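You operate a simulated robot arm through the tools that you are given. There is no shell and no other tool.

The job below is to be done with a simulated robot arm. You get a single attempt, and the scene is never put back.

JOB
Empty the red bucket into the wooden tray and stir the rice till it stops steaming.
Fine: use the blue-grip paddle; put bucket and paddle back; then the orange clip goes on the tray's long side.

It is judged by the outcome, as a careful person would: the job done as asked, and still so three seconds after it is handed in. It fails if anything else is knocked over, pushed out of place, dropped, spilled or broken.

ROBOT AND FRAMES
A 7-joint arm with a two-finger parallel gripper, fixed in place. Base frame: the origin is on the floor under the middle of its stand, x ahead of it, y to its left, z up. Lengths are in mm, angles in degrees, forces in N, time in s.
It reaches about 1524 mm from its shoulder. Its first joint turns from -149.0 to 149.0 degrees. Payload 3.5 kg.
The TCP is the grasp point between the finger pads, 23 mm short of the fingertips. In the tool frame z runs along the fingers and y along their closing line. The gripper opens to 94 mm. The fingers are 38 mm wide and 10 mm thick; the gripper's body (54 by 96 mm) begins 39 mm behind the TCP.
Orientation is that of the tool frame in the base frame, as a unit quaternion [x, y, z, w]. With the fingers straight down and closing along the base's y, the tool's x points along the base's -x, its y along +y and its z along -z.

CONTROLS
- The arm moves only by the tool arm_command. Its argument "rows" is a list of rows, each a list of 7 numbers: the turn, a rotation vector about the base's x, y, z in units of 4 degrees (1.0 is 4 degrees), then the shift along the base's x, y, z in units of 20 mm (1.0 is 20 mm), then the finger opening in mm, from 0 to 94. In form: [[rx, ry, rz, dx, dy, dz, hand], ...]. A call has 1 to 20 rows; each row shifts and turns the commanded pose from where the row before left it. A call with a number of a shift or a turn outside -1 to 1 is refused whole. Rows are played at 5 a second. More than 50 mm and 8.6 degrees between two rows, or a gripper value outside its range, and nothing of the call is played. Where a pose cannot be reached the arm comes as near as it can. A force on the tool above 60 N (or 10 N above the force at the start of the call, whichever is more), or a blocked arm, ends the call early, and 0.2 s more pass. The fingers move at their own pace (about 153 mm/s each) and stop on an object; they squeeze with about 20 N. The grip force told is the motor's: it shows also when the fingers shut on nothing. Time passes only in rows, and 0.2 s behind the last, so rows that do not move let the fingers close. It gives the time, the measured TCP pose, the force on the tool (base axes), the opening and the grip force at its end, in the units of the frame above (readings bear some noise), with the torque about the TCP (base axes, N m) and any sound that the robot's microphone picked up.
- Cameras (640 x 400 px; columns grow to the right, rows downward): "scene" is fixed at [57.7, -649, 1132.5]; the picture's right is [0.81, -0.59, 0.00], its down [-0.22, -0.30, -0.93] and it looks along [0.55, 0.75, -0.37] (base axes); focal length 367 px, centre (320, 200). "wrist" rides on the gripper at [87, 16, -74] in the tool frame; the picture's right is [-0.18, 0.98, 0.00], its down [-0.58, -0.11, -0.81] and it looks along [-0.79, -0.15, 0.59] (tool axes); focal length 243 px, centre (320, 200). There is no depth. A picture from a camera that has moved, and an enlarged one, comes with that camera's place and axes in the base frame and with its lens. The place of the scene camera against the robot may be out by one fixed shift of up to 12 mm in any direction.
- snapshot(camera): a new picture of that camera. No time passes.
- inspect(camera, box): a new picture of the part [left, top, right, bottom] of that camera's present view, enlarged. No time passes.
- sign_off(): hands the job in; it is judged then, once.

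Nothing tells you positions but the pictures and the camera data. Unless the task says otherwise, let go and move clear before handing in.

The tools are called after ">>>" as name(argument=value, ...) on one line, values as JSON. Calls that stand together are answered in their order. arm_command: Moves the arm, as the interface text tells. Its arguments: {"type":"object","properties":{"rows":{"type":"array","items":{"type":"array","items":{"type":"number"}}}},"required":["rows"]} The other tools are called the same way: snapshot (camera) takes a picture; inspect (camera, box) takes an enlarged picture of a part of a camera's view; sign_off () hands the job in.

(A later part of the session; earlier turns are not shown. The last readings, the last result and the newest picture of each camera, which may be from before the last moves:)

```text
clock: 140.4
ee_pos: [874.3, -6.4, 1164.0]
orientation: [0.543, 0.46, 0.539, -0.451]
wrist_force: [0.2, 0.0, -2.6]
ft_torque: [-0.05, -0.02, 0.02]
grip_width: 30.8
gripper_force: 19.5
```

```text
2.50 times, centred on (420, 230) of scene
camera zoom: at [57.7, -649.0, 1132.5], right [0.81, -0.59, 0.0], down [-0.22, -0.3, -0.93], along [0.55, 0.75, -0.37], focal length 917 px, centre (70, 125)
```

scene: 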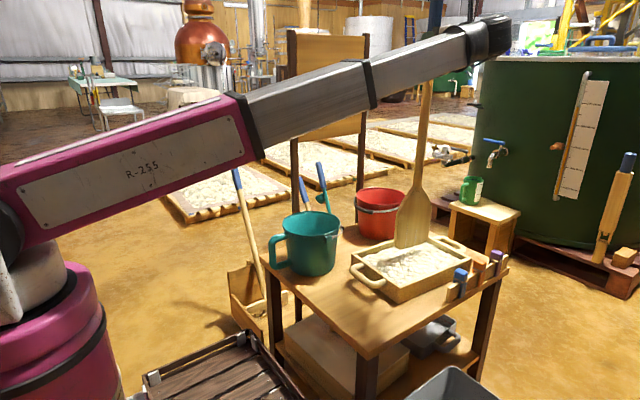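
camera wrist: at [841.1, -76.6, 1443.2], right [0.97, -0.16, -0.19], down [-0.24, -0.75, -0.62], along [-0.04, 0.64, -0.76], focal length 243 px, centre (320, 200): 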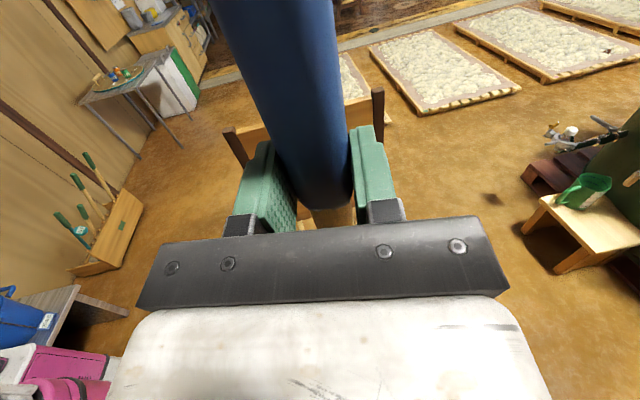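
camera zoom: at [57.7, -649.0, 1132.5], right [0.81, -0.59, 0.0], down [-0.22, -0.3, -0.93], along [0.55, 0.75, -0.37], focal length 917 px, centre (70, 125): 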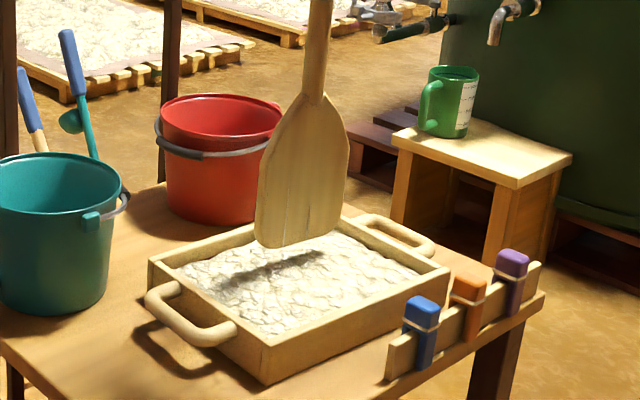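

The blade's lower edge is centred over the tray, about 45 mm above the rice. I'm lowering into the rice in small steps while watching the force.

>>> arm_command(rows=[[0, 0, 0, 0, 0, -0.5, 5], [0, 0, 0, 0, 0, -0.5, 5], [0, 0, 0, 0, 0, -0.5, 5], [0, 0, 0, 0, 0, -0.4, 5], [0, 0, 0, 0, 0, -0.2, 5], [0, 0, 0, 0, 0, 0, 5]])

>>> inspect(camera="scene", box=[340, 180, 500, 310])

```text
clock: 141.8
ee_pos: [874.7, -8.1, 1122.4]
orientation: [0.543, 0.46, 0.539, -0.451]
wrist_force: [0.2, -0.6, -2.5]
ft_torque: [-0.04, -0.02, 0.01]
grip_width: 31.0
gripper_force: 20.2
```

```text
3.08 times, centred on (420, 245) of scene
camera zoom: at [57.7, -649.0, 1132.5], right [0.81, -0.59, 0.0], down [-0.22, -0.3, -0.93], along [0.55, 0.75, -0.37], focal length 1129 px, centre (12, 62)
```

zoom: 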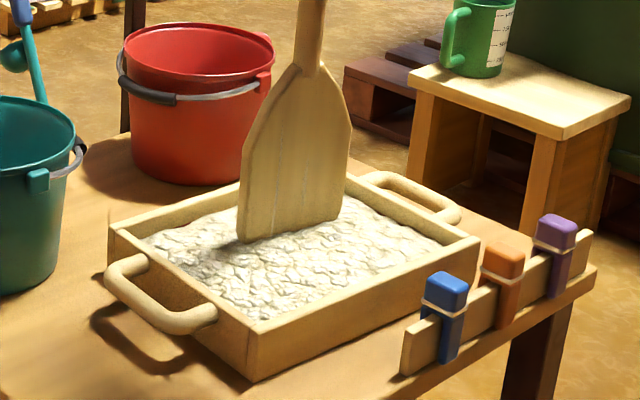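

The blade is entering the rice with no contact load yet. I'm lowering a few millimetres at a time to find the tray floor.

>>> arm_command(rows=[[0, 0, 0, 0, 0, -0.15, 5], [0, 0, 0, 0, 0, 0, 5]])

>>> arm_command(rows=[[0, 0, 0, 0, 0, -0.15, 5], [0, 0, 0, 0, 0, 0, 5]])

>>> arm_command(rows=[[0, 0, 0, 0, 0, -0.15, 5], [0, 0, 0, 0, 0, 0, 5]])

```text
clock: 142.4
ee_pos: [875.3, -6.5, 1118.9]
orientation: [0.542, 0.46, 0.539, -0.451]
wrist_force: [0.5, -0.1, -3.8]
ft_torque: [-0.04, 0.02, 0.0]
grip_width: 31.0
gripper_force: 19.9
```

```text
clock: 143.0
ee_pos: [874.4, -8.1, 1116.4]
orientation: [0.543, 0.461, 0.539, -0.45]
wrist_force: [0.5, 0.6, -3.9]
ft_torque: [0.0, 0.03, -0.01]
grip_width: 30.8
gripper_force: 20.2
```

```text
clock: 143.6
ee_pos: [874.6, -8.0, 1113.3]
orientation: [0.542, 0.46, 0.539, -0.451]
wrist_force: [-1.1, -0.9, -2.9]
ft_torque: [-0.04, 0.01, 0.0]
grip_width: 30.9
gripper_force: 20.3
```

>>> inspect(camera="scene", box=[370, 190, 470, 290])

>>> arm_command(rows=[[0, 0, 0, 0, 0, -0.15, 5], [0, 0, 0, 0, 0, 0, 5]])

>>> arm_command(rows=[[0, 0, 0, 0, 0, -0.1, 5], [0, 0, 0, 0, 0, 0, 5]])

```text
4.00 times, centred on (420, 240) of scene
camera zoom: at [57.7, -649.0, 1132.5], right [0.81, -0.59, 0.0], down [-0.22, -0.3, -0.93], along [0.55, 0.75, -0.37], focal length 1467 px, centre (-80, 40)
```

zoom: 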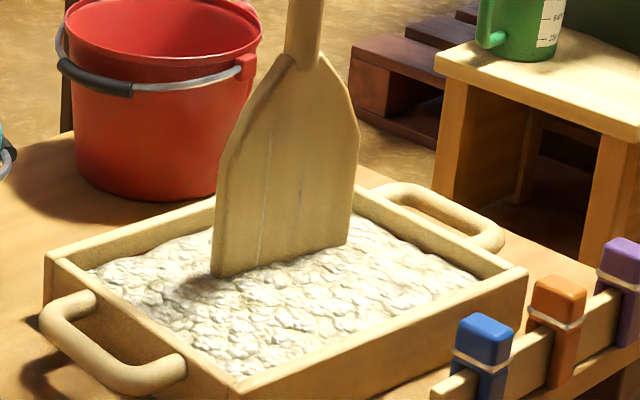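

```text
clock: 144.2
ee_pos: [874.5, -8.1, 1111.1]
orientation: [0.542, 0.46, 0.539, -0.452]
wrist_force: [0.4, -0.4, -2.6]
ft_torque: [-0.05, 0.0, -0.01]
grip_width: 31.1
gripper_force: 19.8
```

```text
clock: 144.8
ee_pos: [874.8, -8.3, 1108.5]
orientation: [0.543, 0.46, 0.539, -0.451]
wrist_force: [1.1, -0.2, -3.8]
ft_torque: [-0.03, 0.02, 0.0]
grip_width: 30.6
gripper_force: 19.9
```

The blade is well into the rice. I'm starting to stir with a small, slow oval and checking forces and tray position after half a turn.

>>> arm_command(rows=[[0, 0, 0, 0.4, 0, -0.05, 5], [0, 0, 0, 0.6, 0, -0.05, 5], [0, 0, 0, 0.7, 0, 0, 5], [0, 0, 0, 0.6, 0, 0, 5], [0, 0, 0, -0.19, 0.61, 0, 5], [0, 0, 0, -0.54, 0.52, 0, 5], [0, 0, 0, -0.815, 0.35, 0, 5], [0, 0, 0, -0.955, 0.12, 0, 5], [0, 0, 0, -0.955, -0.12, 0, 5], [0, 0, 0, -0.815, -0.35, 0, 5], [0, 0, 0, -0.54, -0.52, 0, 5], [0, 0, 0, -0.19, -0.61, 0, 5]])

>>> inspect(camera="scene", box=[340, 150, 500, 310])

```text
clock: 147.4
ee_pos: [820.4, -7.7, 1105.9]
orientation: [0.543, 0.461, 0.539, -0.45]
wrist_force: [0.6, 0.2, -1.8]
ft_torque: [-0.04, -0.33, -0.01]
grip_width: 31.9
gripper_force: 20.2
```

```text
2.50 times, centred on (420, 230) of scene
camera zoom: at [57.7, -649.0, 1132.5], right [0.81, -0.59, 0.0], down [-0.22, -0.3, -0.93], along [0.55, 0.75, -0.37], focal length 917 px, centre (70, 125)
```

zoom: 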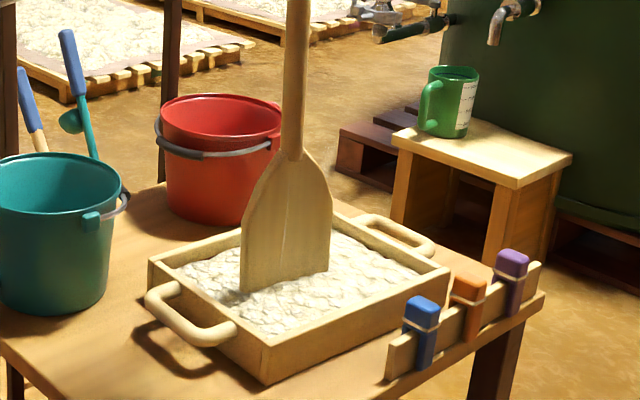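

The rice moves aside with only a light drag and the tray hasn't shifted. I'm continuing with full ovals.

>>> arm_command(rows=[[0, 0, 0, 0.19, -0.61, 0, 5], [0, 0, 0, 0.54, -0.52, 0, 5], [0, 0, 0, 0.815, -0.35, 0, 5], [0, 0, 0, 0.955, -0.12, 0, 5], [0, 0, 0, 0.955, 0.12, 0, 5], [0, 0, 0, 0.815, 0.35, 0, 5], [0, 0, 0, 0.54, 0.52, 0, 5], [0, 0, 0, 0.19, 0.61, 0, 5], [0, 0, 0, -0.19, 0.61, 0, 5], [0, 0, 0, -0.54, 0.52, 0, 5], [0, 0, 0, -0.815, 0.35, 0, 5], [0, 0, 0, -0.955, 0.12, 0, 5], [0, 0, 0, -0.955, -0.12, 0, 5], [0, 0, 0, -0.815, -0.35, 0, 5], [0, 0, 0, -0.54, -0.52, 0, 5], [0, 0, 0, -0.19, -0.61, 0, 5]])

>>> snapshot(camera="scene")

>>> inspect(camera="scene", box=[340, 150, 500, 310])

```text
clock: 150.8
ee_pos: [819.3, -6.7, 1105.1]
orientation: [0.543, 0.459, 0.54, -0.451]
wrist_force: [0.7, 0.6, -1.7]
ft_torque: [0.31, -0.07, 0.0]
grip_width: 31.0
gripper_force: 20.0
```

```text
taken
```

scene: 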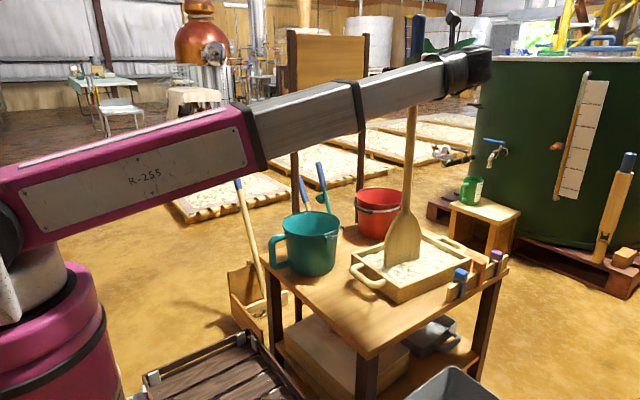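

```text
2.50 times, centred on (420, 230) of scene
camera zoom: at [57.7, -649.0, 1132.5], right [0.81, -0.59, 0.0], down [-0.22, -0.3, -0.93], along [0.55, 0.75, -0.37], focal length 917 px, centre (70, 125)
```

zoom: 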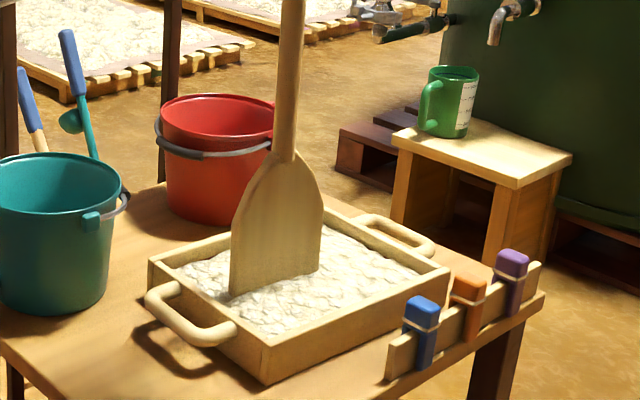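

I'm looking closely above the rice for any steam.

>>> inspect(camera="scene", box=[360, 120, 480, 220])

>>> inspect(camera="scene", box=[370, 210, 470, 290])

>>> snapshot(camera="wrist")

```text
4.00 times, centred on (420, 170) of scene
camera zoom: at [57.7, -649.0, 1132.5], right [0.81, -0.59, 0.0], down [-0.22, -0.3, -0.93], along [0.55, 0.75, -0.37], focal length 1467 px, centre (-80, 320)
```

zoom: 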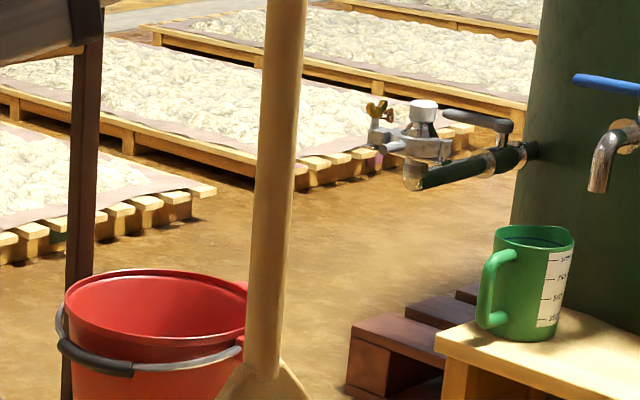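

```text
5.00 times, centred on (420, 250) of scene
camera zoom: at [57.7, -649.0, 1132.5], right [0.81, -0.59, 0.0], down [-0.22, -0.3, -0.93], along [0.55, 0.75, -0.37], focal length 1834 px, centre (-180, -50)
```

zoom: 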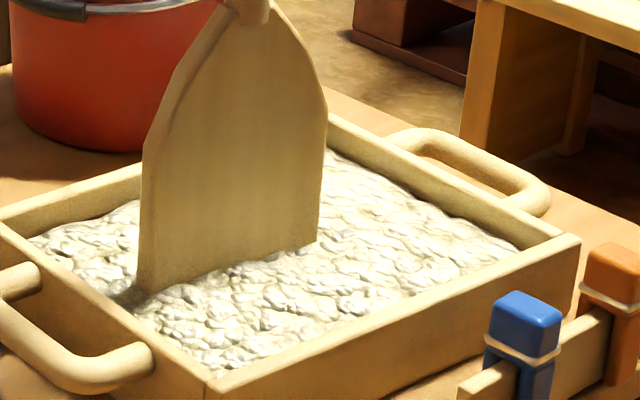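

```text
taken
camera wrist: at [822.2, -82.5, 1194.0], right [0.97, -0.17, -0.18], down [-0.24, -0.78, -0.57], along [-0.04, 0.6, -0.8], focal length 243 px, centre (320, 200)
```

wrist: 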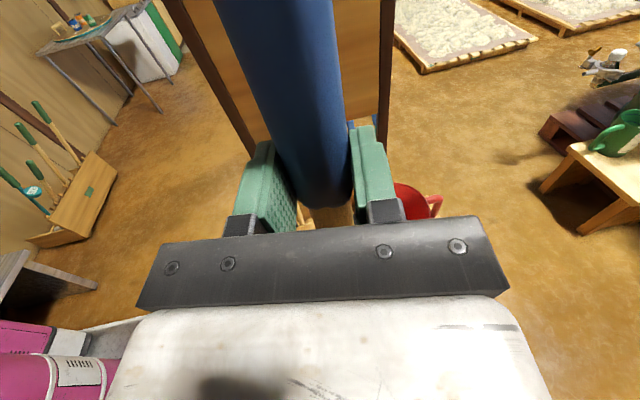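

No steam shows right now, but I'll stir more widely to be sure all the rice is turned over. A larger oval next.

>>> arm_command(rows=[[0, 0, 0, -0.7, 0, 0, 5], [0, 0, 0, 0.12, -0.645, 0, 5], [0, 0, 0, 0.35, -0.605, 0, 5], [0, 0, 0, 0.555, -0.52, 0, 5], [0, 0, 0, 0.725, -0.395, 0, 5], [0, 0, 0, 0.845, -0.25, 0, 5], [0, 0, 0, 0.905, -0.085, 0, 5], [0, 0, 0, 0.905, 0.085, 0, 5], [0, 0, 0, 0.845, 0.25, 0, 5], [0, 0, 0, 0.725, 0.395, 0, 5], [0, 0, 0, 0.555, 0.52, 0, 5], [0, 0, 0, 0.35, 0.605, 0, 5], [0, 0, 0, 0.12, 0.645, 0, 5]])

>>> inspect(camera="scene", box=[340, 150, 500, 310])

```text
clock: 153.6
ee_pos: [945.9, -7.3, 1106.9]
orientation: [0.543, 0.46, 0.54, -0.451]
wrist_force: [-2.7, -0.7, -3.3]
ft_torque: [-0.31, 1.05, -0.01]
grip_width: 31.9
gripper_force: 19.8
```

```text
2.50 times, centred on (420, 230) of scene
camera zoom: at [57.7, -649.0, 1132.5], right [0.81, -0.59, 0.0], down [-0.22, -0.3, -0.93], along [0.55, 0.75, -0.37], focal length 917 px, centre (70, 125)
```

zoom: 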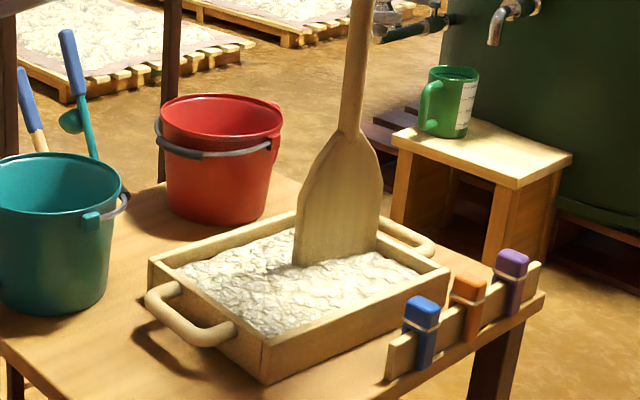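

The blade just touched the tray's +x wall lightly, and the tray hasn't moved. I'm shifting the oval back toward -x and going on.

>>> arm_command(rows=[[0, 0, 0, -0.3, 0.3, 0, 5], [0, 0, 0, -0.35, 0.5, 0, 5], [0, 0, 0, -0.55, 0.47, 0, 5], [0, 0, 0, -0.78, 0.355, 0, 5], [0, 0, 0, -0.91, 0.225, 0, 5], [0, 0, 0, -0.95, 0.077, 0, 5], [0, 0, 0, -0.95, -0.077, 0, 5], [0, 0, 0, -0.91, -0.225, 0, 5], [0, 0, 0, -0.78, -0.355, 0, 5], [0, 0, 0, -0.55, -0.47, 0, 5], [0, 0, 0, -0.35, -0.5, 0, 5], [0, 0, 0, -0.1, -0.3, 0, 5]])

>>> inspect(camera="scene", box=[340, 150, 500, 310])

```text
clock: 156.2
ee_pos: [797.6, -8.6, 1106.8]
orientation: [0.543, 0.46, 0.539, -0.451]
wrist_force: [1.1, 0.6, 2.3]
ft_torque: [0.35, -0.64, -0.03]
grip_width: 33.7
gripper_force: 19.4
```

```text
2.50 times, centred on (420, 230) of scene
camera zoom: at [57.7, -649.0, 1132.5], right [0.81, -0.59, 0.0], down [-0.22, -0.3, -0.93], along [0.55, 0.75, -0.37], focal length 917 px, centre (70, 125)
```

zoom: 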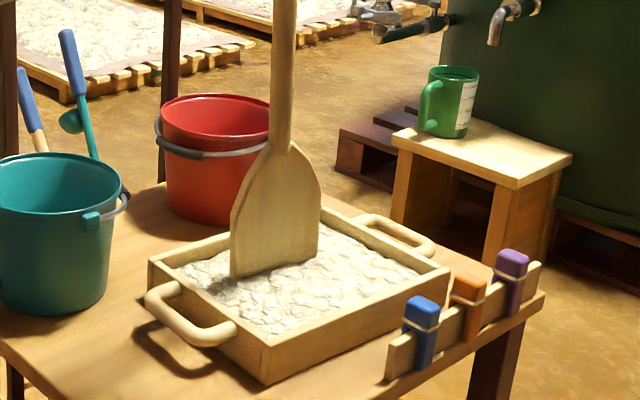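

The blade is pressing on the tray floor and lagging behind, tilting in the grip. I'm raising slightly and straightening the paddle over where the blade is.

>>> arm_command(rows=[[0, 0, 0, 0, 0, 0.3, 5], [-0.2, 0.45, 0, 0.9, 0.4, 0.05, 5], [-0.2, 0.45, 0, 0.9, 0.4, 0.05, 5], [-0.2, 0.45, 0, 0.9, 0.4, 0, 5], [-0.2, 0.45, 0, 0.9, 0.4, 0, 5], [0, 0, 0, 0, 0, 0, 5]])

>>> snapshot(camera="scene")

>>> inspect(camera="scene", box=[340, 150, 500, 310])

```text
clock: 157.6
ee_pos: [869.8, 25.0, 1114.4]
orientation: [0.588, 0.446, 0.491, -0.464]
wrist_force: [-0.2, 0.4, -2.9]
ft_torque: [0.0, -0.11, 0.01]
grip_width: 30.7
gripper_force: 19.9
```

```text
taken
```

scene: 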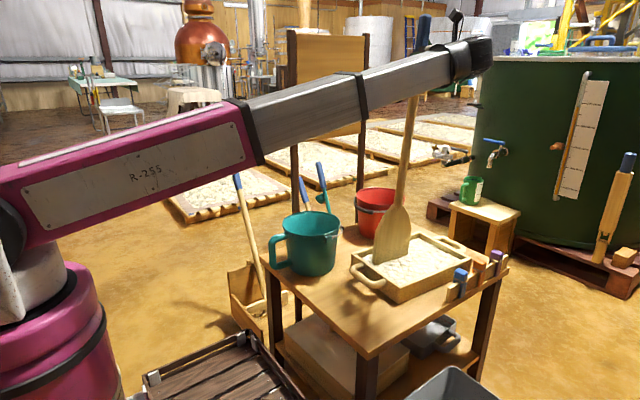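

```text
2.50 times, centred on (420, 230) of scene
camera zoom: at [57.7, -649.0, 1132.5], right [0.81, -0.59, 0.0], down [-0.22, -0.3, -0.93], along [0.55, 0.75, -0.37], focal length 917 px, centre (70, 125)
```

zoom: 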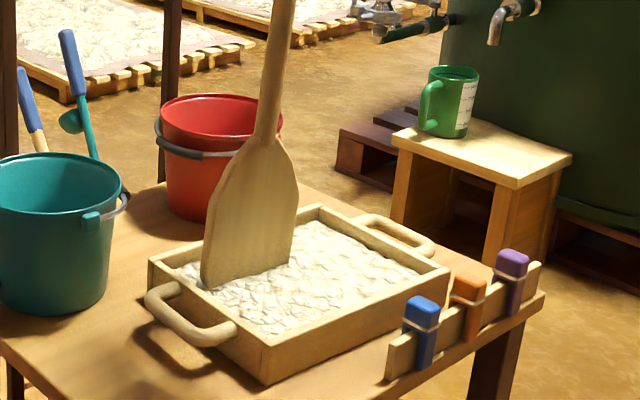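

The lag was just the pads flexing, and the paddle sprang back once unloaded. I'm undoing that roll and re-centring over the tray.

>>> arm_command(rows=[[0, -0.45, 0, -0.25, -0.35, 0, 5], [0, -0.45, 0, -0.25, -0.35, 0, 5], [0, -0.45, 0, -0.25, -0.35, 0, 5], [0, -0.45, 0, -0.25, -0.35, 0, 5], [0, 0, 0, 0, 0, 0, 5]])

>>> inspect(camera="scene", box=[340, 150, 500, 310])

```text
clock: 158.8
ee_pos: [849.4, -3.6, 1115.4]
orientation: [0.556, 0.474, 0.527, -0.434]
wrist_force: [-0.9, -1.0, -3.4]
ft_torque: [-0.02, 0.0, 0.0]
grip_width: 31.1
gripper_force: 20.3
```

```text
2.50 times, centred on (420, 230) of scene
camera zoom: at [57.7, -649.0, 1132.5], right [0.81, -0.59, 0.0], down [-0.22, -0.3, -0.93], along [0.55, 0.75, -0.37], focal length 917 px, centre (70, 125)
```

zoom: 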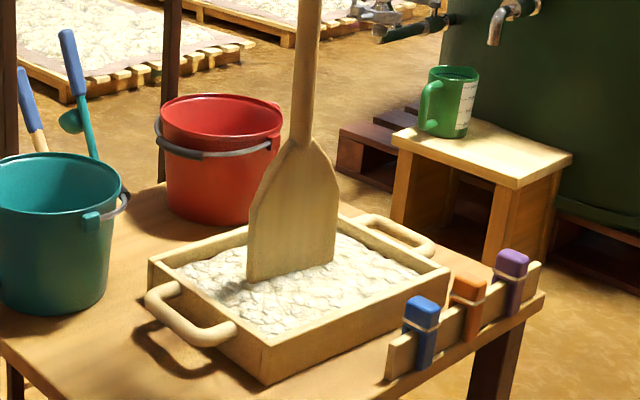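

The blade is upright in the rice again, slightly above the floor. I'm stirring two more ovals at this lighter depth.

>>> arm_command(rows=[[0, 0.35, 0, 0.2, 0, -0.1, 5], [0, 0.35, 0, 0.2, 0, -0.05, 5], [0, 0, 0, 0.6, 0, 0, 5], [0, 0, 0, 0.6, 0, 0, 5], [0, 0, 0, -0.19, 0.61, 0, 5], [0, 0, 0, -0.54, 0.52, 0, 5], [0, 0, 0, -0.815, 0.35, 0, 5], [0, 0, 0, -0.955, 0.12, 0, 5], [0, 0, 0, -0.955, -0.12, 0, 5], [0, 0, 0, -0.815, -0.35, 0, 5], [0, 0, 0, -0.54, -0.52, 0, 5], [0, 0, 0, -0.19, -0.61, 0, 5], [0, 0, 0, 0.19, -0.61, 0, 5], [0, 0, 0, 0.54, -0.52, 0, 5], [0, 0, 0, 0.815, -0.35, 0, 5], [0, 0, 0, 0.955, -0.12, 0, 5], [0, 0, 0, 0.955, 0.12, 0, 5], [0, 0, 0, 0.815, 0.35, 0, 5], [0, 0, 0, 0.54, 0.52, 0, 5], [0, 0, 0, 0.19, 0.61, 0, 5]])

>>> inspect(camera="scene", box=[340, 150, 500, 310])

```text
clock: 163.0
ee_pos: [881.1, -4.0, 1111.5]
orientation: [0.568, 0.464, 0.513, -0.446]
wrist_force: [0.1, -0.3, -3.9]
ft_torque: [-0.05, -0.02, 0.0]
grip_width: 31.1
gripper_force: 20.2
```

```text
2.50 times, centred on (420, 230) of scene
camera zoom: at [57.7, -649.0, 1132.5], right [0.81, -0.59, 0.0], down [-0.22, -0.3, -0.93], along [0.55, 0.75, -0.37], focal length 917 px, centre (70, 125)
```

zoom: 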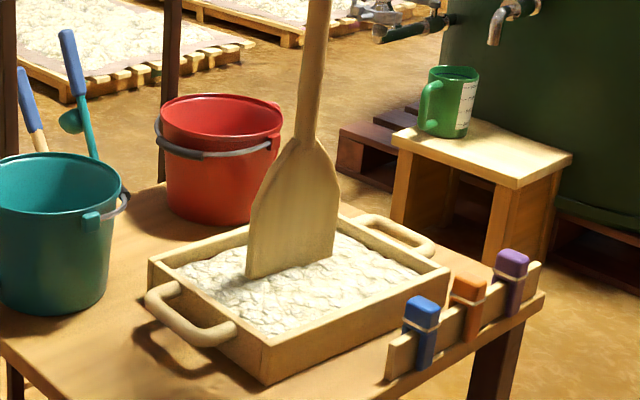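

There was almost no drag, so the blade was only skimming. I'm lowering 5 mm and stirring again with the same ovals.

>>> arm_command(rows=[[0, 0, 0, 0, 0, -0.25, 5], [0, 0, 0, -0.19, 0.61, 0, 5], [0, 0, 0, -0.54, 0.52, 0, 5], [0, 0, 0, -0.815, 0.35, 0, 5], [0, 0, 0, -0.955, 0.12, 0, 5], [0, 0, 0, -0.955, -0.12, 0, 5], [0, 0, 0, -0.815, -0.35, 0, 5], [0, 0, 0, -0.54, -0.52, 0, 5], [0, 0, 0, -0.19, -0.61, 0, 5], [0, 0, 0, 0.19, -0.61, 0, 5], [0, 0, 0, 0.54, -0.52, 0, 5], [0, 0, 0, 0.815, -0.35, 0, 5], [0, 0, 0, 0.955, -0.12, 0, 5], [0, 0, 0, 0.955, 0.12, 0, 5], [0, 0, 0, 0.815, 0.35, 0, 5], [0, 0, 0, 0.54, 0.52, 0, 5], [0, 0, 0, 0.19, 0.61, 0, 5]])

>>> inspect(camera="scene", box=[370, 190, 470, 290])

```text
clock: 166.6
ee_pos: [880.2, -4.2, 1107.1]
orientation: [0.568, 0.463, 0.514, -0.446]
wrist_force: [-1.8, -1.3, 7.8]
ft_torque: [-0.42, 0.99, 0.01]
grip_width: 31.1
gripper_force: 20.8
```

```text
4.00 times, centred on (420, 240) of scene
camera zoom: at [57.7, -649.0, 1132.5], right [0.81, -0.59, 0.0], down [-0.22, -0.3, -0.93], along [0.55, 0.75, -0.37], focal length 1467 px, centre (-80, 40)
```

zoom: 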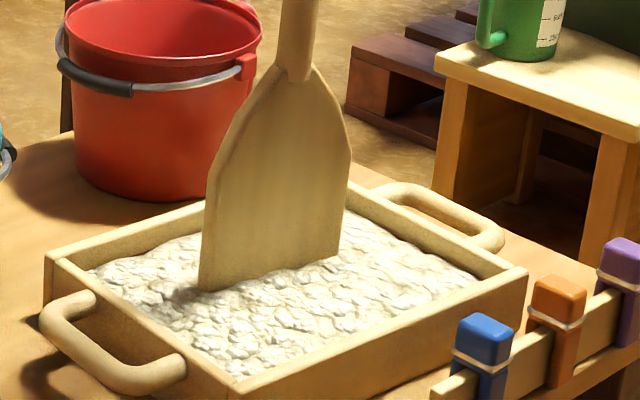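

That depth presses on the tray floor, so the earlier height (about 2 mm off the floor) was right and the rice itself gives no drag. I'm rising 6 mm and stirring two more ovals.

>>> arm_command(rows=[[0, 0, 0, 0, 0, 0.3, 5], [0, 0, 0, -0.19, 0.61, 0, 5], [0, 0, 0, -0.54, 0.52, 0, 5], [0, 0, 0, -0.815, 0.35, 0, 5], [0, 0, 0, -0.955, 0.12, 0, 5], [0, 0, 0, -0.955, -0.12, 0, 5], [0, 0, 0, -0.815, -0.35, 0, 5], [0, 0, 0, -0.54, -0.52, 0, 5], [0, 0, 0, -0.19, -0.61, 0, 5], [0, 0, 0, 0.19, -0.61, 0, 5], [0, 0, 0, 0.54, -0.52, 0, 5], [0, 0, 0, 0.815, -0.35, 0, 5], [0, 0, 0, 0.955, -0.12, 0, 5], [0, 0, 0, 0.955, 0.12, 0, 5], [0, 0, 0, 0.815, 0.35, 0, 5], [0, 0, 0, 0.54, 0.52, 0, 5], [0, 0, 0, 0.19, 0.61, 0, 5]])

>>> inspect(camera="scene", box=[340, 130, 500, 310])

>>> arm_command(rows=[[0, 0, 0, -0.19, 0.61, 0, 5], [0, 0, 0, -0.54, 0.52, 0, 5], [0, 0, 0, -0.815, 0.35, 0, 5], [0, 0, 0, -0.955, 0.12, 0, 5], [0, 0, 0, -0.955, -0.12, 0, 5], [0, 0, 0, -0.815, -0.35, 0, 5], [0, 0, 0, -0.54, -0.52, 0, 5], [0, 0, 0, -0.19, -0.61, 0, 5], [0, 0, 0, 0.19, -0.61, 0, 5], [0, 0, 0, 0.54, -0.52, 0, 5], [0, 0, 0, 0.815, -0.35, 0, 5], [0, 0, 0, 0.955, -0.12, 0, 5], [0, 0, 0, 0.955, 0.12, 0, 5], [0, 0, 0, 0.815, 0.35, 0, 5], [0, 0, 0, 0.54, 0.52, 0, 5], [0, 0, 0, 0.19, 0.61, 0, 5]])

>>> inspect(camera="scene", box=[340, 130, 500, 310])

```text
clock: 170.2
ee_pos: [881.0, -5.0, 1113.5]
orientation: [0.569, 0.463, 0.513, -0.446]
wrist_force: [0.1, -0.4, -3.7]
ft_torque: [0.0, 0.0, 0.01]
grip_width: 30.6
gripper_force: 19.8
```

```text
2.22 times, centred on (420, 220) of scene
camera zoom: at [57.7, -649.0, 1132.5], right [0.81, -0.59, 0.0], down [-0.22, -0.3, -0.93], along [0.55, 0.75, -0.37], focal length 815 px, centre (98, 156)
```

zoom: 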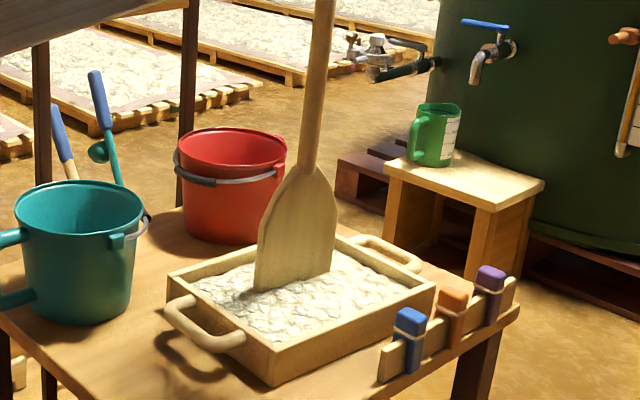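

```text
clock: 173.6
ee_pos: [881.3, -4.0, 1112.5]
orientation: [0.568, 0.464, 0.513, -0.446]
wrist_force: [-0.3, 0.5, -3.1]
ft_torque: [-0.05, -0.02, 0.0]
grip_width: 30.8
gripper_force: 19.4
```

```text
2.22 times, centred on (420, 220) of scene
camera zoom: at [57.7, -649.0, 1132.5], right [0.81, -0.59, 0.0], down [-0.22, -0.3, -0.93], along [0.55, 0.75, -0.37], focal length 815 px, centre (98, 156)
```

zoom: 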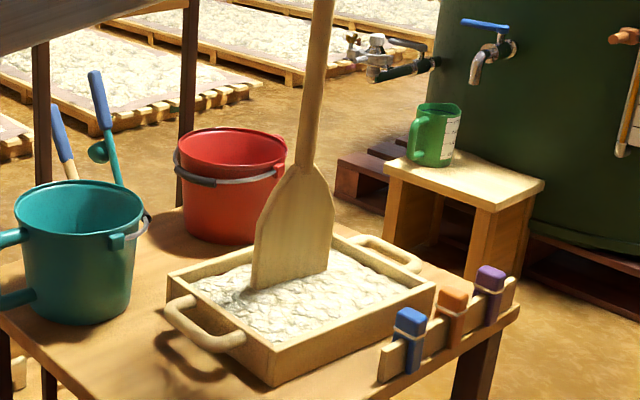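

No steam is visible, but the blade may hide a faint wisp. I'm raising the paddle above the tray and inspecting the air over the rice against darker backgrounds.

>>> arm_command(rows=[[0, 0, 0, 0, 0, 0.5, 5], [0, 0, 0, 0, 0, 1, 5], [0, 0, 0, 0, 0, 1, 5], [0, 0, 0, 0, 0, 1, 5], [0, 0, 0, 0, 0, 1, 5], [0, 0, 0, 0, 0, 1, 5], [0, 0, 0, 0, 0, 0.5, 5], [0, 0, 0, 0, 0, 0, 5]])

>>> inspect(camera="scene", box=[370, 180, 470, 260])

>>> inspect(camera="scene", box=[340, 210, 500, 310])

```text
clock: 175.4
ee_pos: [880.8, -5.0, 1231.6]
orientation: [0.569, 0.464, 0.513, -0.446]
wrist_force: [-0.3, -0.6, -3.5]
ft_torque: [-0.05, -0.04, 0.04]
grip_width: 30.8
gripper_force: 19.8
```

```text
5.00 times, centred on (420, 220) of scene
camera zoom: at [57.7, -649.0, 1132.5], right [0.81, -0.59, 0.0], down [-0.22, -0.3, -0.93], along [0.55, 0.75, -0.37], focal length 1834 px, centre (-180, 100)
```

zoom: 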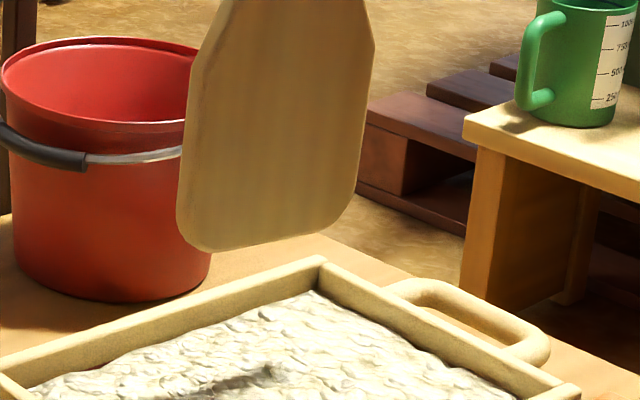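

```text
4.00 times, centred on (420, 260) of scene
camera zoom: at [57.7, -649.0, 1132.5], right [0.81, -0.59, 0.0], down [-0.22, -0.3, -0.93], along [0.55, 0.75, -0.37], focal length 1467 px, centre (-80, -40)
```

zoom: 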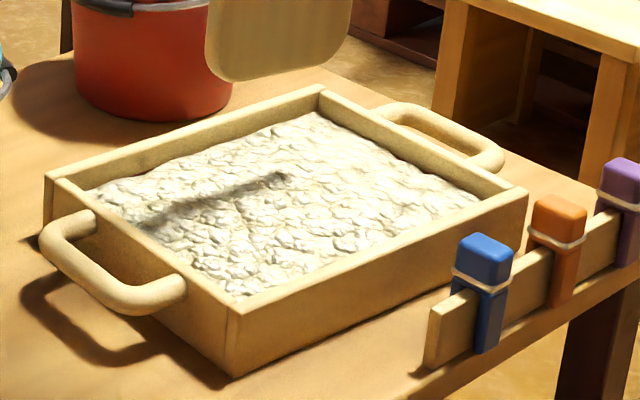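

Nothing steams and no rice sticks to the blade. I'm waiting a second and looking once more to be sure.

>>> arm_command(rows=[[0, 0, 0, 0, 0, 0, 5], [0, 0, 0, 0, 0, 0, 5], [0, 0, 0, 0, 0, 0, 5], [0, 0, 0, 0, 0, 0, 5], [0, 0, 0, 0, 0, 0, 5]])

>>> inspect(camera="scene", box=[350, 160, 490, 270])

>>> snapshot(camera="scene")

```text
clock: 176.6
ee_pos: [882.2, -4.1, 1232.3]
orientation: [0.569, 0.463, 0.513, -0.445]
wrist_force: [0.0, -1.5, -3.3]
ft_torque: [-0.01, -0.05, -0.01]
grip_width: 31.0
gripper_force: 20.3
```

```text
3.64 times, centred on (420, 215) of scene
camera zoom: at [57.7, -649.0, 1132.5], right [0.81, -0.59, 0.0], down [-0.22, -0.3, -0.93], along [0.55, 0.75, -0.37], focal length 1334 px, centre (-44, 146)
```

zoom: 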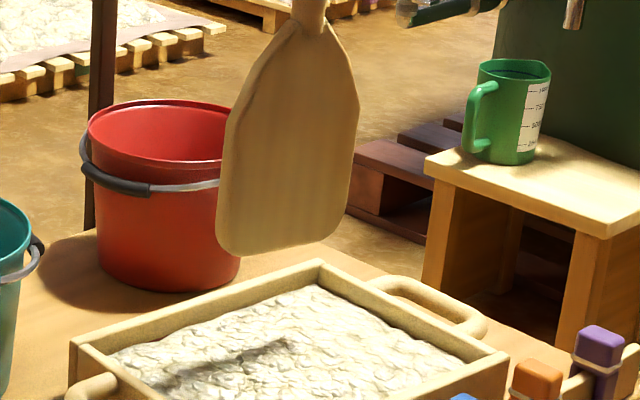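

```text
taken
```

scene: 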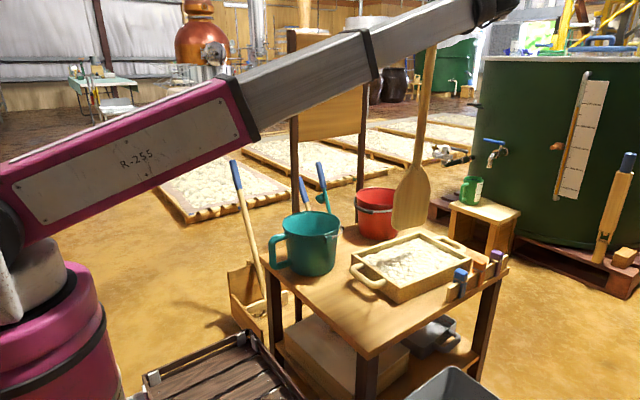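

The rice has stopped steaming and everything looks in order. Now I'm taking the paddle back along the same high route, first up and out over the front.

>>> arm_command(rows=[[0, 0, 0, 0, 0, 0.5, 5], [0, 0, 0, 0, 0, 1, 5], [0, 0, 0, -0.2, 0, 1, 5], [0, 0, 0, -0.5, 0.2, 1, 5], [0, 0, 0, -0.8, 0.4, 1, 5], [0, 0, 0, -1, 0.5, 1, 5], [0, 0, 0, -1, 0.6, 0.9, 5], [0, 0, 0, -1, 0.7, 0, 5], [0, 0, 0, -1, 0.8, 0, 5], [0, 0, 0, -1, 0.8, 0, 5], [0, 0, 0, -1, 0.8, 0, 5], [0, 0, 0, -1, 0.8, 0, 5], [0, 0, 0, -1, 0.8, 0, 5], [0, 0, 0, -1, 0.9, 0, 5], [0, 0, 0, -1, 1, 0, 5], [0, 0, 0, -1, 1, 0, 5], [0, 0, 0, -0.9, 1, 0, 5], [0, 0, 0, -0.8, 1, 0, 5], [0, 0, 0, -0.7, 1, 0, 5], [0, 0, 0, -0.5, 1, 0, 5]])

>>> arm_command(rows=[[0, 0, 0, -0.4, 1, 0, 5], [0, 0, 0, -0.3, 1, 0, 5], [0, 0, 0, -0.2, 1, 0, 5], [0, 0, 0, 0, 1, 0, 5], [0, 0, 0, 0, 1, 0, 5], [0, 0, 0, 0, 1, 0, 5], [0, 0, 0, 0, 1, 0, 5], [0, 0, 0, 0, 1, 0, 5], [0, 0, 0, 0, 1, 0, 5], [0, 0, 0, 0, 1, 0, 5], [0, 0, 0, 0, 1, 0, 5], [0, 0, 0, 0, 1, 0, 5], [0, 0, 0, 0, 0.5, 0, 5], [0, 0, 0, 0, 0, 0, 5]])

>>> snapshot(camera="scene")

```text
clock: 180.8
ee_pos: [573.7, 261.3, 1360.8]
orientation: [0.568, 0.463, 0.514, -0.445]
wrist_force: [0.1, 0.0, -3.7]
ft_torque: [-0.01, -0.02, 0.03]
grip_width: 30.9
gripper_force: 20.1
```

```text
clock: 183.8
ee_pos: [556.2, 512.8, 1358.8]
orientation: [0.569, 0.463, 0.514, -0.445]
wrist_force: [0.0, -0.4, -3.8]
ft_torque: [-0.01, -0.04, 0.0]
grip_width: 30.7
gripper_force: 20.0
```

```text
taken
```

scene: 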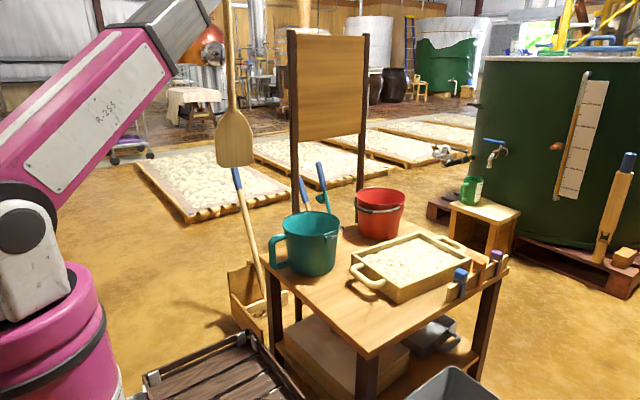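

The paddle hangs plumb (near-zero torque). I'm carrying it on to directly above its slot, passing over the rake handle.

>>> arm_command(rows=[[0, 0, 0, 0.3, 0.3, 0, 5], [0, 0, 0, 0.6, 0.6, 0, 5], [0, 0, 0, 0.9, 0.85, 0, 5], [0, 0, 0, 0.95, 0.9, 0, 5], [0, 0, 0, 0.95, 0.9, 0, 5], [0, 0, 0, 0.95, 0.9, 0, 5], [0, 0, 0, 0.95, 0.9, 0, 5], [0, 0, 0, 0.95, 0.9, 0, 5], [0, 0, 0, 0.95, 0.9, 0, 5], [0, 0, 0, 0.95, 0.9, 0, 5], [0, 0, 0, 0.95, 0.9, 0, 5], [0, 0, 0, 0.95, 0.9, 0, 5], [0, 0, 0, 0.95, 0.9, 0, 5], [0, 0, 0, 0.95, 0.9, 0, 5], [0, 0, 0, 0.9, 0.85, 0, 5], [0, 0, 0, 0.8, 0.75, 0, 5], [0, 0, 0, 0.6, 0.55, 0, 5], [0, 0, 0, 0.1, 0.1, 0, 5], [0, 0, 0, 0, 0, 0, 5]])

>>> snapshot(camera="scene")

>>> snapshot(camera="wrist")

```text
clock: 187.8
ee_pos: [848.3, 789.5, 1360.2]
orientation: [0.57, 0.463, 0.514, -0.445]
wrist_force: [-1.0, -0.3, -2.7]
ft_torque: [-0.03, 0.04, 0.01]
grip_width: 30.6
gripper_force: 20.4
```

```text
taken
```

scene: 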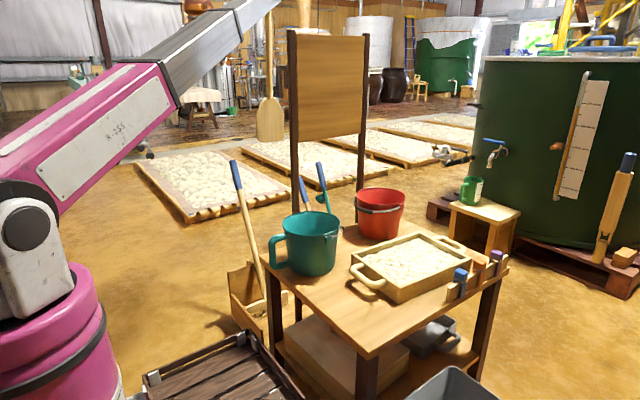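

```text
taken
camera wrist: at [854.1, 719.8, 1451.9], right [0.96, -0.18, -0.21], down [-0.27, -0.81, -0.52], along [-0.08, 0.55, -0.83], focal length 243 px, centre (320, 200)
```

wrist: 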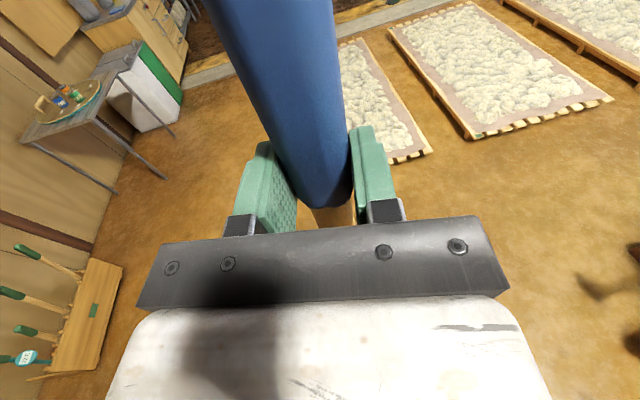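

I'm zooming on the hanging blade to measure its exact tip before lowering.

>>> inspect(camera="scene", box=[230, 50, 310, 160])

>>> inspect(camera="scene", box=[220, 150, 340, 300])

```text
3.64 times, centred on (270, 105) of scene
camera zoom: at [57.7, -649.0, 1132.5], right [0.81, -0.59, 0.0], down [-0.22, -0.3, -0.93], along [0.55, 0.75, -0.37], focal length 1334 px, centre (502, 546)
```

zoom: 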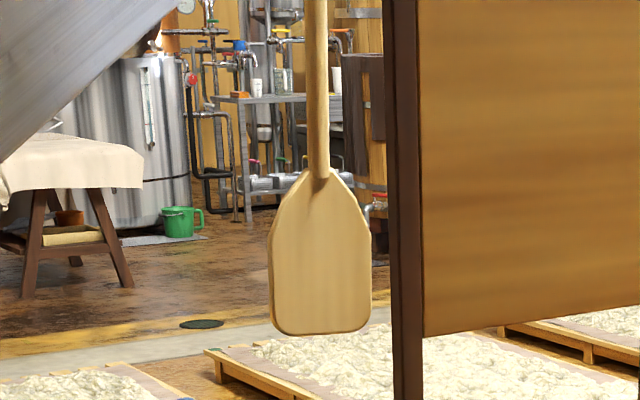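

```text
2.67 times, centred on (280, 225) of scene
camera zoom: at [57.7, -649.0, 1132.5], right [0.81, -0.59, 0.0], down [-0.22, -0.3, -0.93], along [0.55, 0.75, -0.37], focal length 978 px, centre (427, 133)
```

zoom: 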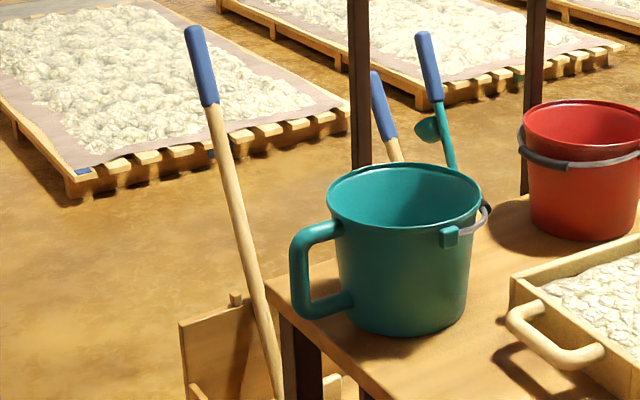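

The blade hangs straight. I'm leaning the paddle back to its rack angle (26°) and lowering it part-way, straight down above its slot.

>>> arm_command(rows=[[-0.35, 0, 0, 0, 0, 0, 5], [-0.65, 0, 0, 0, 0, 0, 5], [-0.65, 0, 0, 0, 0, -0.3, 5], [-0.65, 0, 0, 0, 0, -0.6, 5], [-0.65, 0, 0, 0, 0, -1, 5], [-0.65, 0, 0, 0, 0, -1, 5], [-0.65, 0, 0, 0, 0, -1, 5], [-0.65, 0, 0, 0, 0, -1, 5], [-0.65, 0, 0, 0, 0, -1, 5], [-0.65, 0, 0, 0, 0, -1, 5], [-0.3, 0, 0, 0, 0, -1, 5], [0, 0, 0, 0, 0, -1, 5], [0, 0, 0, 0, 0, -1, 5], [0, 0, 0, 0, 0, -1, 5], [0, 0, 0, 0, 0, -1, 5], [0, 0, 0, 0, 0, -1, 5], [0, 0, 0, 0, 0, -1, 5], [0, 0, 0, 0, 0, -1, 5], [0, 0, 0, 0, 0, -1, 5], [0, 0, 0, 0, 0, 0, 5]])

>>> snapshot(camera="scene")

```text
clock: 192.0
ee_pos: [849.1, 789.9, 1042.8]
orientation: [0.654, 0.567, 0.396, -0.307]
wrist_force: [-0.3, 0.7, -3.1]
ft_torque: [0.45, -0.04, 0.01]
grip_width: 31.1
gripper_force: 19.8
```

```text
taken
```

scene: 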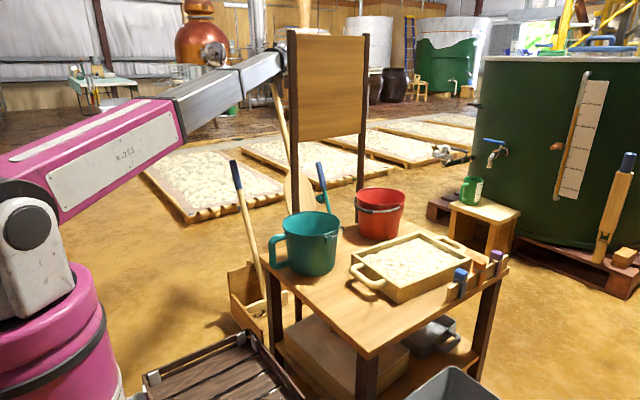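

The lean matches (same torque as when I took it out). I'm lowering further to about 60 mm above the seat.

>>> arm_command(rows=[[0, 0, 0, 0, 0, -0.5, 5], [0, 0, 0, 0, 0, -1, 5], [0, 0, 0, 0, 0, -1, 5], [0, 0, 0, 0, 0, -1, 5], [0, 0, 0, 0, 0, -1, 5], [0, 0, 0, 0, 0, -1, 5], [0, 0, 0, 0, 0, -1, 5], [0, 0, 0, 0, 0, -1, 5], [0, 0, 0, 0, 0, -1, 5], [0, 0, 0, 0, 0, -1, 5], [0, 0, 0, 0, 0, -1, 5], [0, 0, 0, 0, 0, -1, 5], [0, 0, 0, 0, 0, -1, 5], [0, 0, 0, 0, 0, -1, 5], [0, 0, 0, 0, 0, -1, 5], [0, 0, 0, 0, 0, -1, 5], [0, 0, 0, 0, 0, -1, 5], [0, 0, 0, 0, 0, -1, 5], [0, 0, 0, 0, 0, -1, 5], [0, 0, 0, 0, 0, 0, 5]])

>>> snapshot(camera="wrist")

>>> inspect(camera="scene", box=[220, 130, 350, 300])

```text
clock: 196.2
ee_pos: [848.2, 789.2, 672.1]
orientation: [0.654, 0.568, 0.395, -0.306]
wrist_force: [0.3, 0.3, -3.6]
ft_torque: [0.43, -0.06, 0.0]
grip_width: 30.9
gripper_force: 19.9
```

```text
taken
camera wrist: at [854.3, 766.3, 785.1], right [0.96, -0.26, -0.11], down [-0.27, -0.96, -0.11], along [-0.08, 0.13, -0.99], focal length 243 px, centre (320, 200)
```

wrist: 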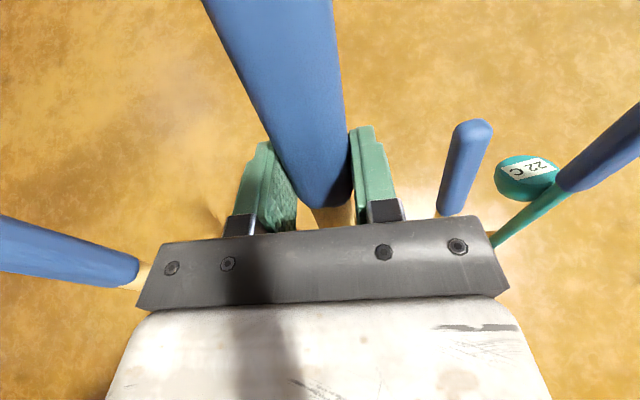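

```text
2.35 times, centred on (285, 215) of scene
camera zoom: at [57.7, -649.0, 1132.5], right [0.81, -0.59, 0.0], down [-0.22, -0.3, -0.93], along [0.55, 0.75, -0.37], focal length 863 px, centre (402, 165)
```

zoom: 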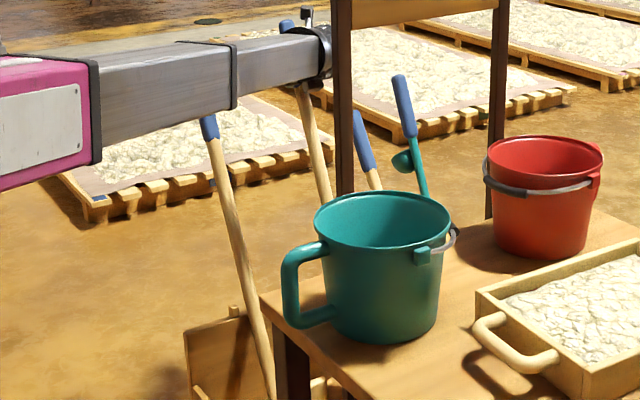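

I'm comparing the shaft's line with the original picture at higher zoom before seating it.

>>> inspect(camera="scene", box=[225, 130, 345, 225])

```text
4.21 times, centred on (285, 178) of scene
camera zoom: at [57.7, -649.0, 1132.5], right [0.81, -0.59, 0.0], down [-0.22, -0.3, -0.93], along [0.55, 0.75, -0.37], focal length 1544 px, centre (467, 295)
```

zoom: 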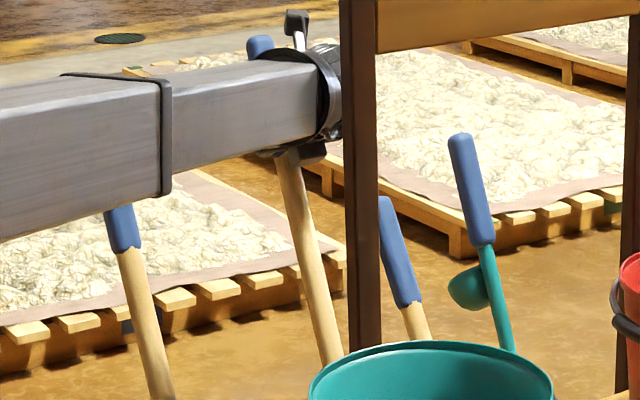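

Position and lean match the original to within about 5 mm. I'm lowering slowly to the seat and watching the force.

>>> arm_command(rows=[[0, 0, 0, 0, 0, -0.5, 5], [0, 0, 0, 0, 0, -0.6, 5], [0, 0, 0, 0, 0, -0.6, 5], [0, 0, 0, 0, 0, -0.5, 5], [0, 0, 0, 0, 0, -0.4, 5], [0, 0, 0, 0, 0, -0.25, 5], [0, 0, 0, 0, 0, 0, 5]])

>>> arm_command(rows=[[0, 0, 0, 0, 0, -0.2, 5], [0, 0, 0, 0, 0, -0.2, 5], [0, 0, 0, 0, 0, 0, 5]])

```text
clock: 197.8
ee_pos: [849.4, 790.1, 615.8]
orientation: [0.654, 0.568, 0.395, -0.306]
wrist_force: [0.3, 0.0, -2.9]
ft_torque: [0.44, -0.03, -0.03]
grip_width: 31.1
gripper_force: 20.1
```

```text
clock: 198.6
ee_pos: [848.2, 791.4, 609.1]
orientation: [0.653, 0.568, 0.396, -0.308]
wrist_force: [-0.4, 3.2, 7.8]
ft_torque: [-0.6, 0.03, -0.06]
grip_width: 31.0
gripper_force: 20.0
```

The tip has met the rack floor about 12 mm early, consistent with the paddle being 1–2° more upright than before, with its foot further in. I'm easing the pressure off, then leaning the handle back about its foot until it meets the back rest.

>>> arm_command(rows=[[0, 0, 0, 0, 0, 0.15, 5], [0, 0, 0, 0, 0, 0, 5]])

>>> arm_command(rows=[[-0.15, 0, 0, 0, 0.28, -0.1, 5], [0, 0, 0, 0, 0, 0, 5]])

>>> arm_command(rows=[[-0.15, 0, 0, 0, 0.28, -0.12, 5], [0, 0, 0, 0, 0, 0, 5]])

```text
clock: 199.2
ee_pos: [847.9, 789.2, 609.7]
orientation: [0.655, 0.567, 0.395, -0.306]
wrist_force: [0.0, 0.5, -3.4]
ft_torque: [0.42, -0.04, 0.01]
grip_width: 31.1
gripper_force: 19.6
```

```text
clock: 199.8
ee_pos: [849.2, 795.7, 609.7]
orientation: [0.656, 0.569, 0.393, -0.303]
wrist_force: [-0.2, 0.4, -3.8]
ft_torque: [0.44, -0.02, 0.01]
grip_width: 30.8
gripper_force: 19.9
```

```text
clock: 200.4
ee_pos: [849.2, 801.8, 606.3]
orientation: [0.657, 0.571, 0.39, -0.3]
wrist_force: [1.1, 0.7, -2.8]
ft_torque: [0.45, -0.05, 0.01]
grip_width: 31.0
gripper_force: 20.2
```

There's no contact yet in this leaned pose. I'm lowering in small steps until the foot touches again.

>>> arm_command(rows=[[0, 0, 0, 0, 0, -0.12, 5], [0, 0, 0, 0, 0, 0, 5]])

>>> arm_command(rows=[[0, 0, 0, 0, 0, -0.12, 5], [0, 0, 0, 0, 0, 0, 5]])

```text
clock: 201.0
ee_pos: [849.3, 801.0, 603.4]
orientation: [0.658, 0.571, 0.39, -0.299]
wrist_force: [-0.5, 0.3, -3.8]
ft_torque: [0.47, 0.0, 0.0]
grip_width: 30.8
gripper_force: 19.9
```

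```text
clock: 201.6
ee_pos: [849.2, 802.3, 603.3]
orientation: [0.657, 0.57, 0.391, -0.3]
wrist_force: [-0.1, 2.8, 15.4]
ft_torque: [-0.55, 0.06, 0.1]
grip_width: 30.7
gripper_force: 19.8
```

The foot is touching. I'm relieving the pressure a little and leaning further in 1° steps until the back rest takes the shaft.

>>> arm_command(rows=[[0, 0, 0, 0, 0, 0.1, 5], [-0.25, 0, 0, 0, 0.47, -0.2, 5], [0, 0, 0, 0, 0, 0, 5]])

>>> arm_command(rows=[[-0.25, 0, 0, 0, 0.47, -0.2, 5], [0, 0, 0, 0, 0, 0, 5]])

>>> inspect(camera="scene", box=[225, 130, 345, 225])

```text
clock: 202.4
ee_pos: [848.4, 810.0, 598.9]
orientation: [0.66, 0.574, 0.385, -0.294]
wrist_force: [0.6, -1.6, 5.8]
ft_torque: [-0.87, -0.04, 0.13]
grip_width: 30.8
gripper_force: 20.1
```

```text
clock: 203.0
ee_pos: [848.2, 819.5, 593.6]
orientation: [0.663, 0.578, 0.379, -0.288]
wrist_force: [1.2, -4.0, -2.3]
ft_torque: [-0.96, -0.22, 0.16]
grip_width: 31.0
gripper_force: 20.0
```

```text
4.21 times, centred on (285, 178) of scene
camera zoom: at [57.7, -649.0, 1132.5], right [0.81, -0.59, 0.0], down [-0.22, -0.3, -0.93], along [0.55, 0.75, -0.37], focal length 1544 px, centre (467, 295)
```

zoom: 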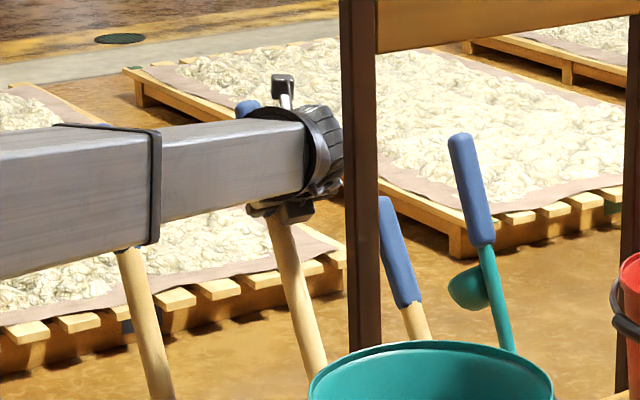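

The shaft is now resting against the back rest (the force turned to -y). I'm easing back the over-push and then I'll open the fingers gently.

>>> arm_command(rows=[[0.12, 0, 0, 0, -0.3, 0.1, 5], [0.1, 0, 0, 0, -0.2, 0.05, 5], [0, 0, 0, 0, 0, 0, 5]])

```text
clock: 203.8
ee_pos: [847.5, 809.7, 598.0]
orientation: [0.66, 0.575, 0.384, -0.293]
wrist_force: [0.4, -0.5, -2.5]
ft_torque: [0.48, -0.01, -0.02]
grip_width: 31.0
gripper_force: 19.8
```

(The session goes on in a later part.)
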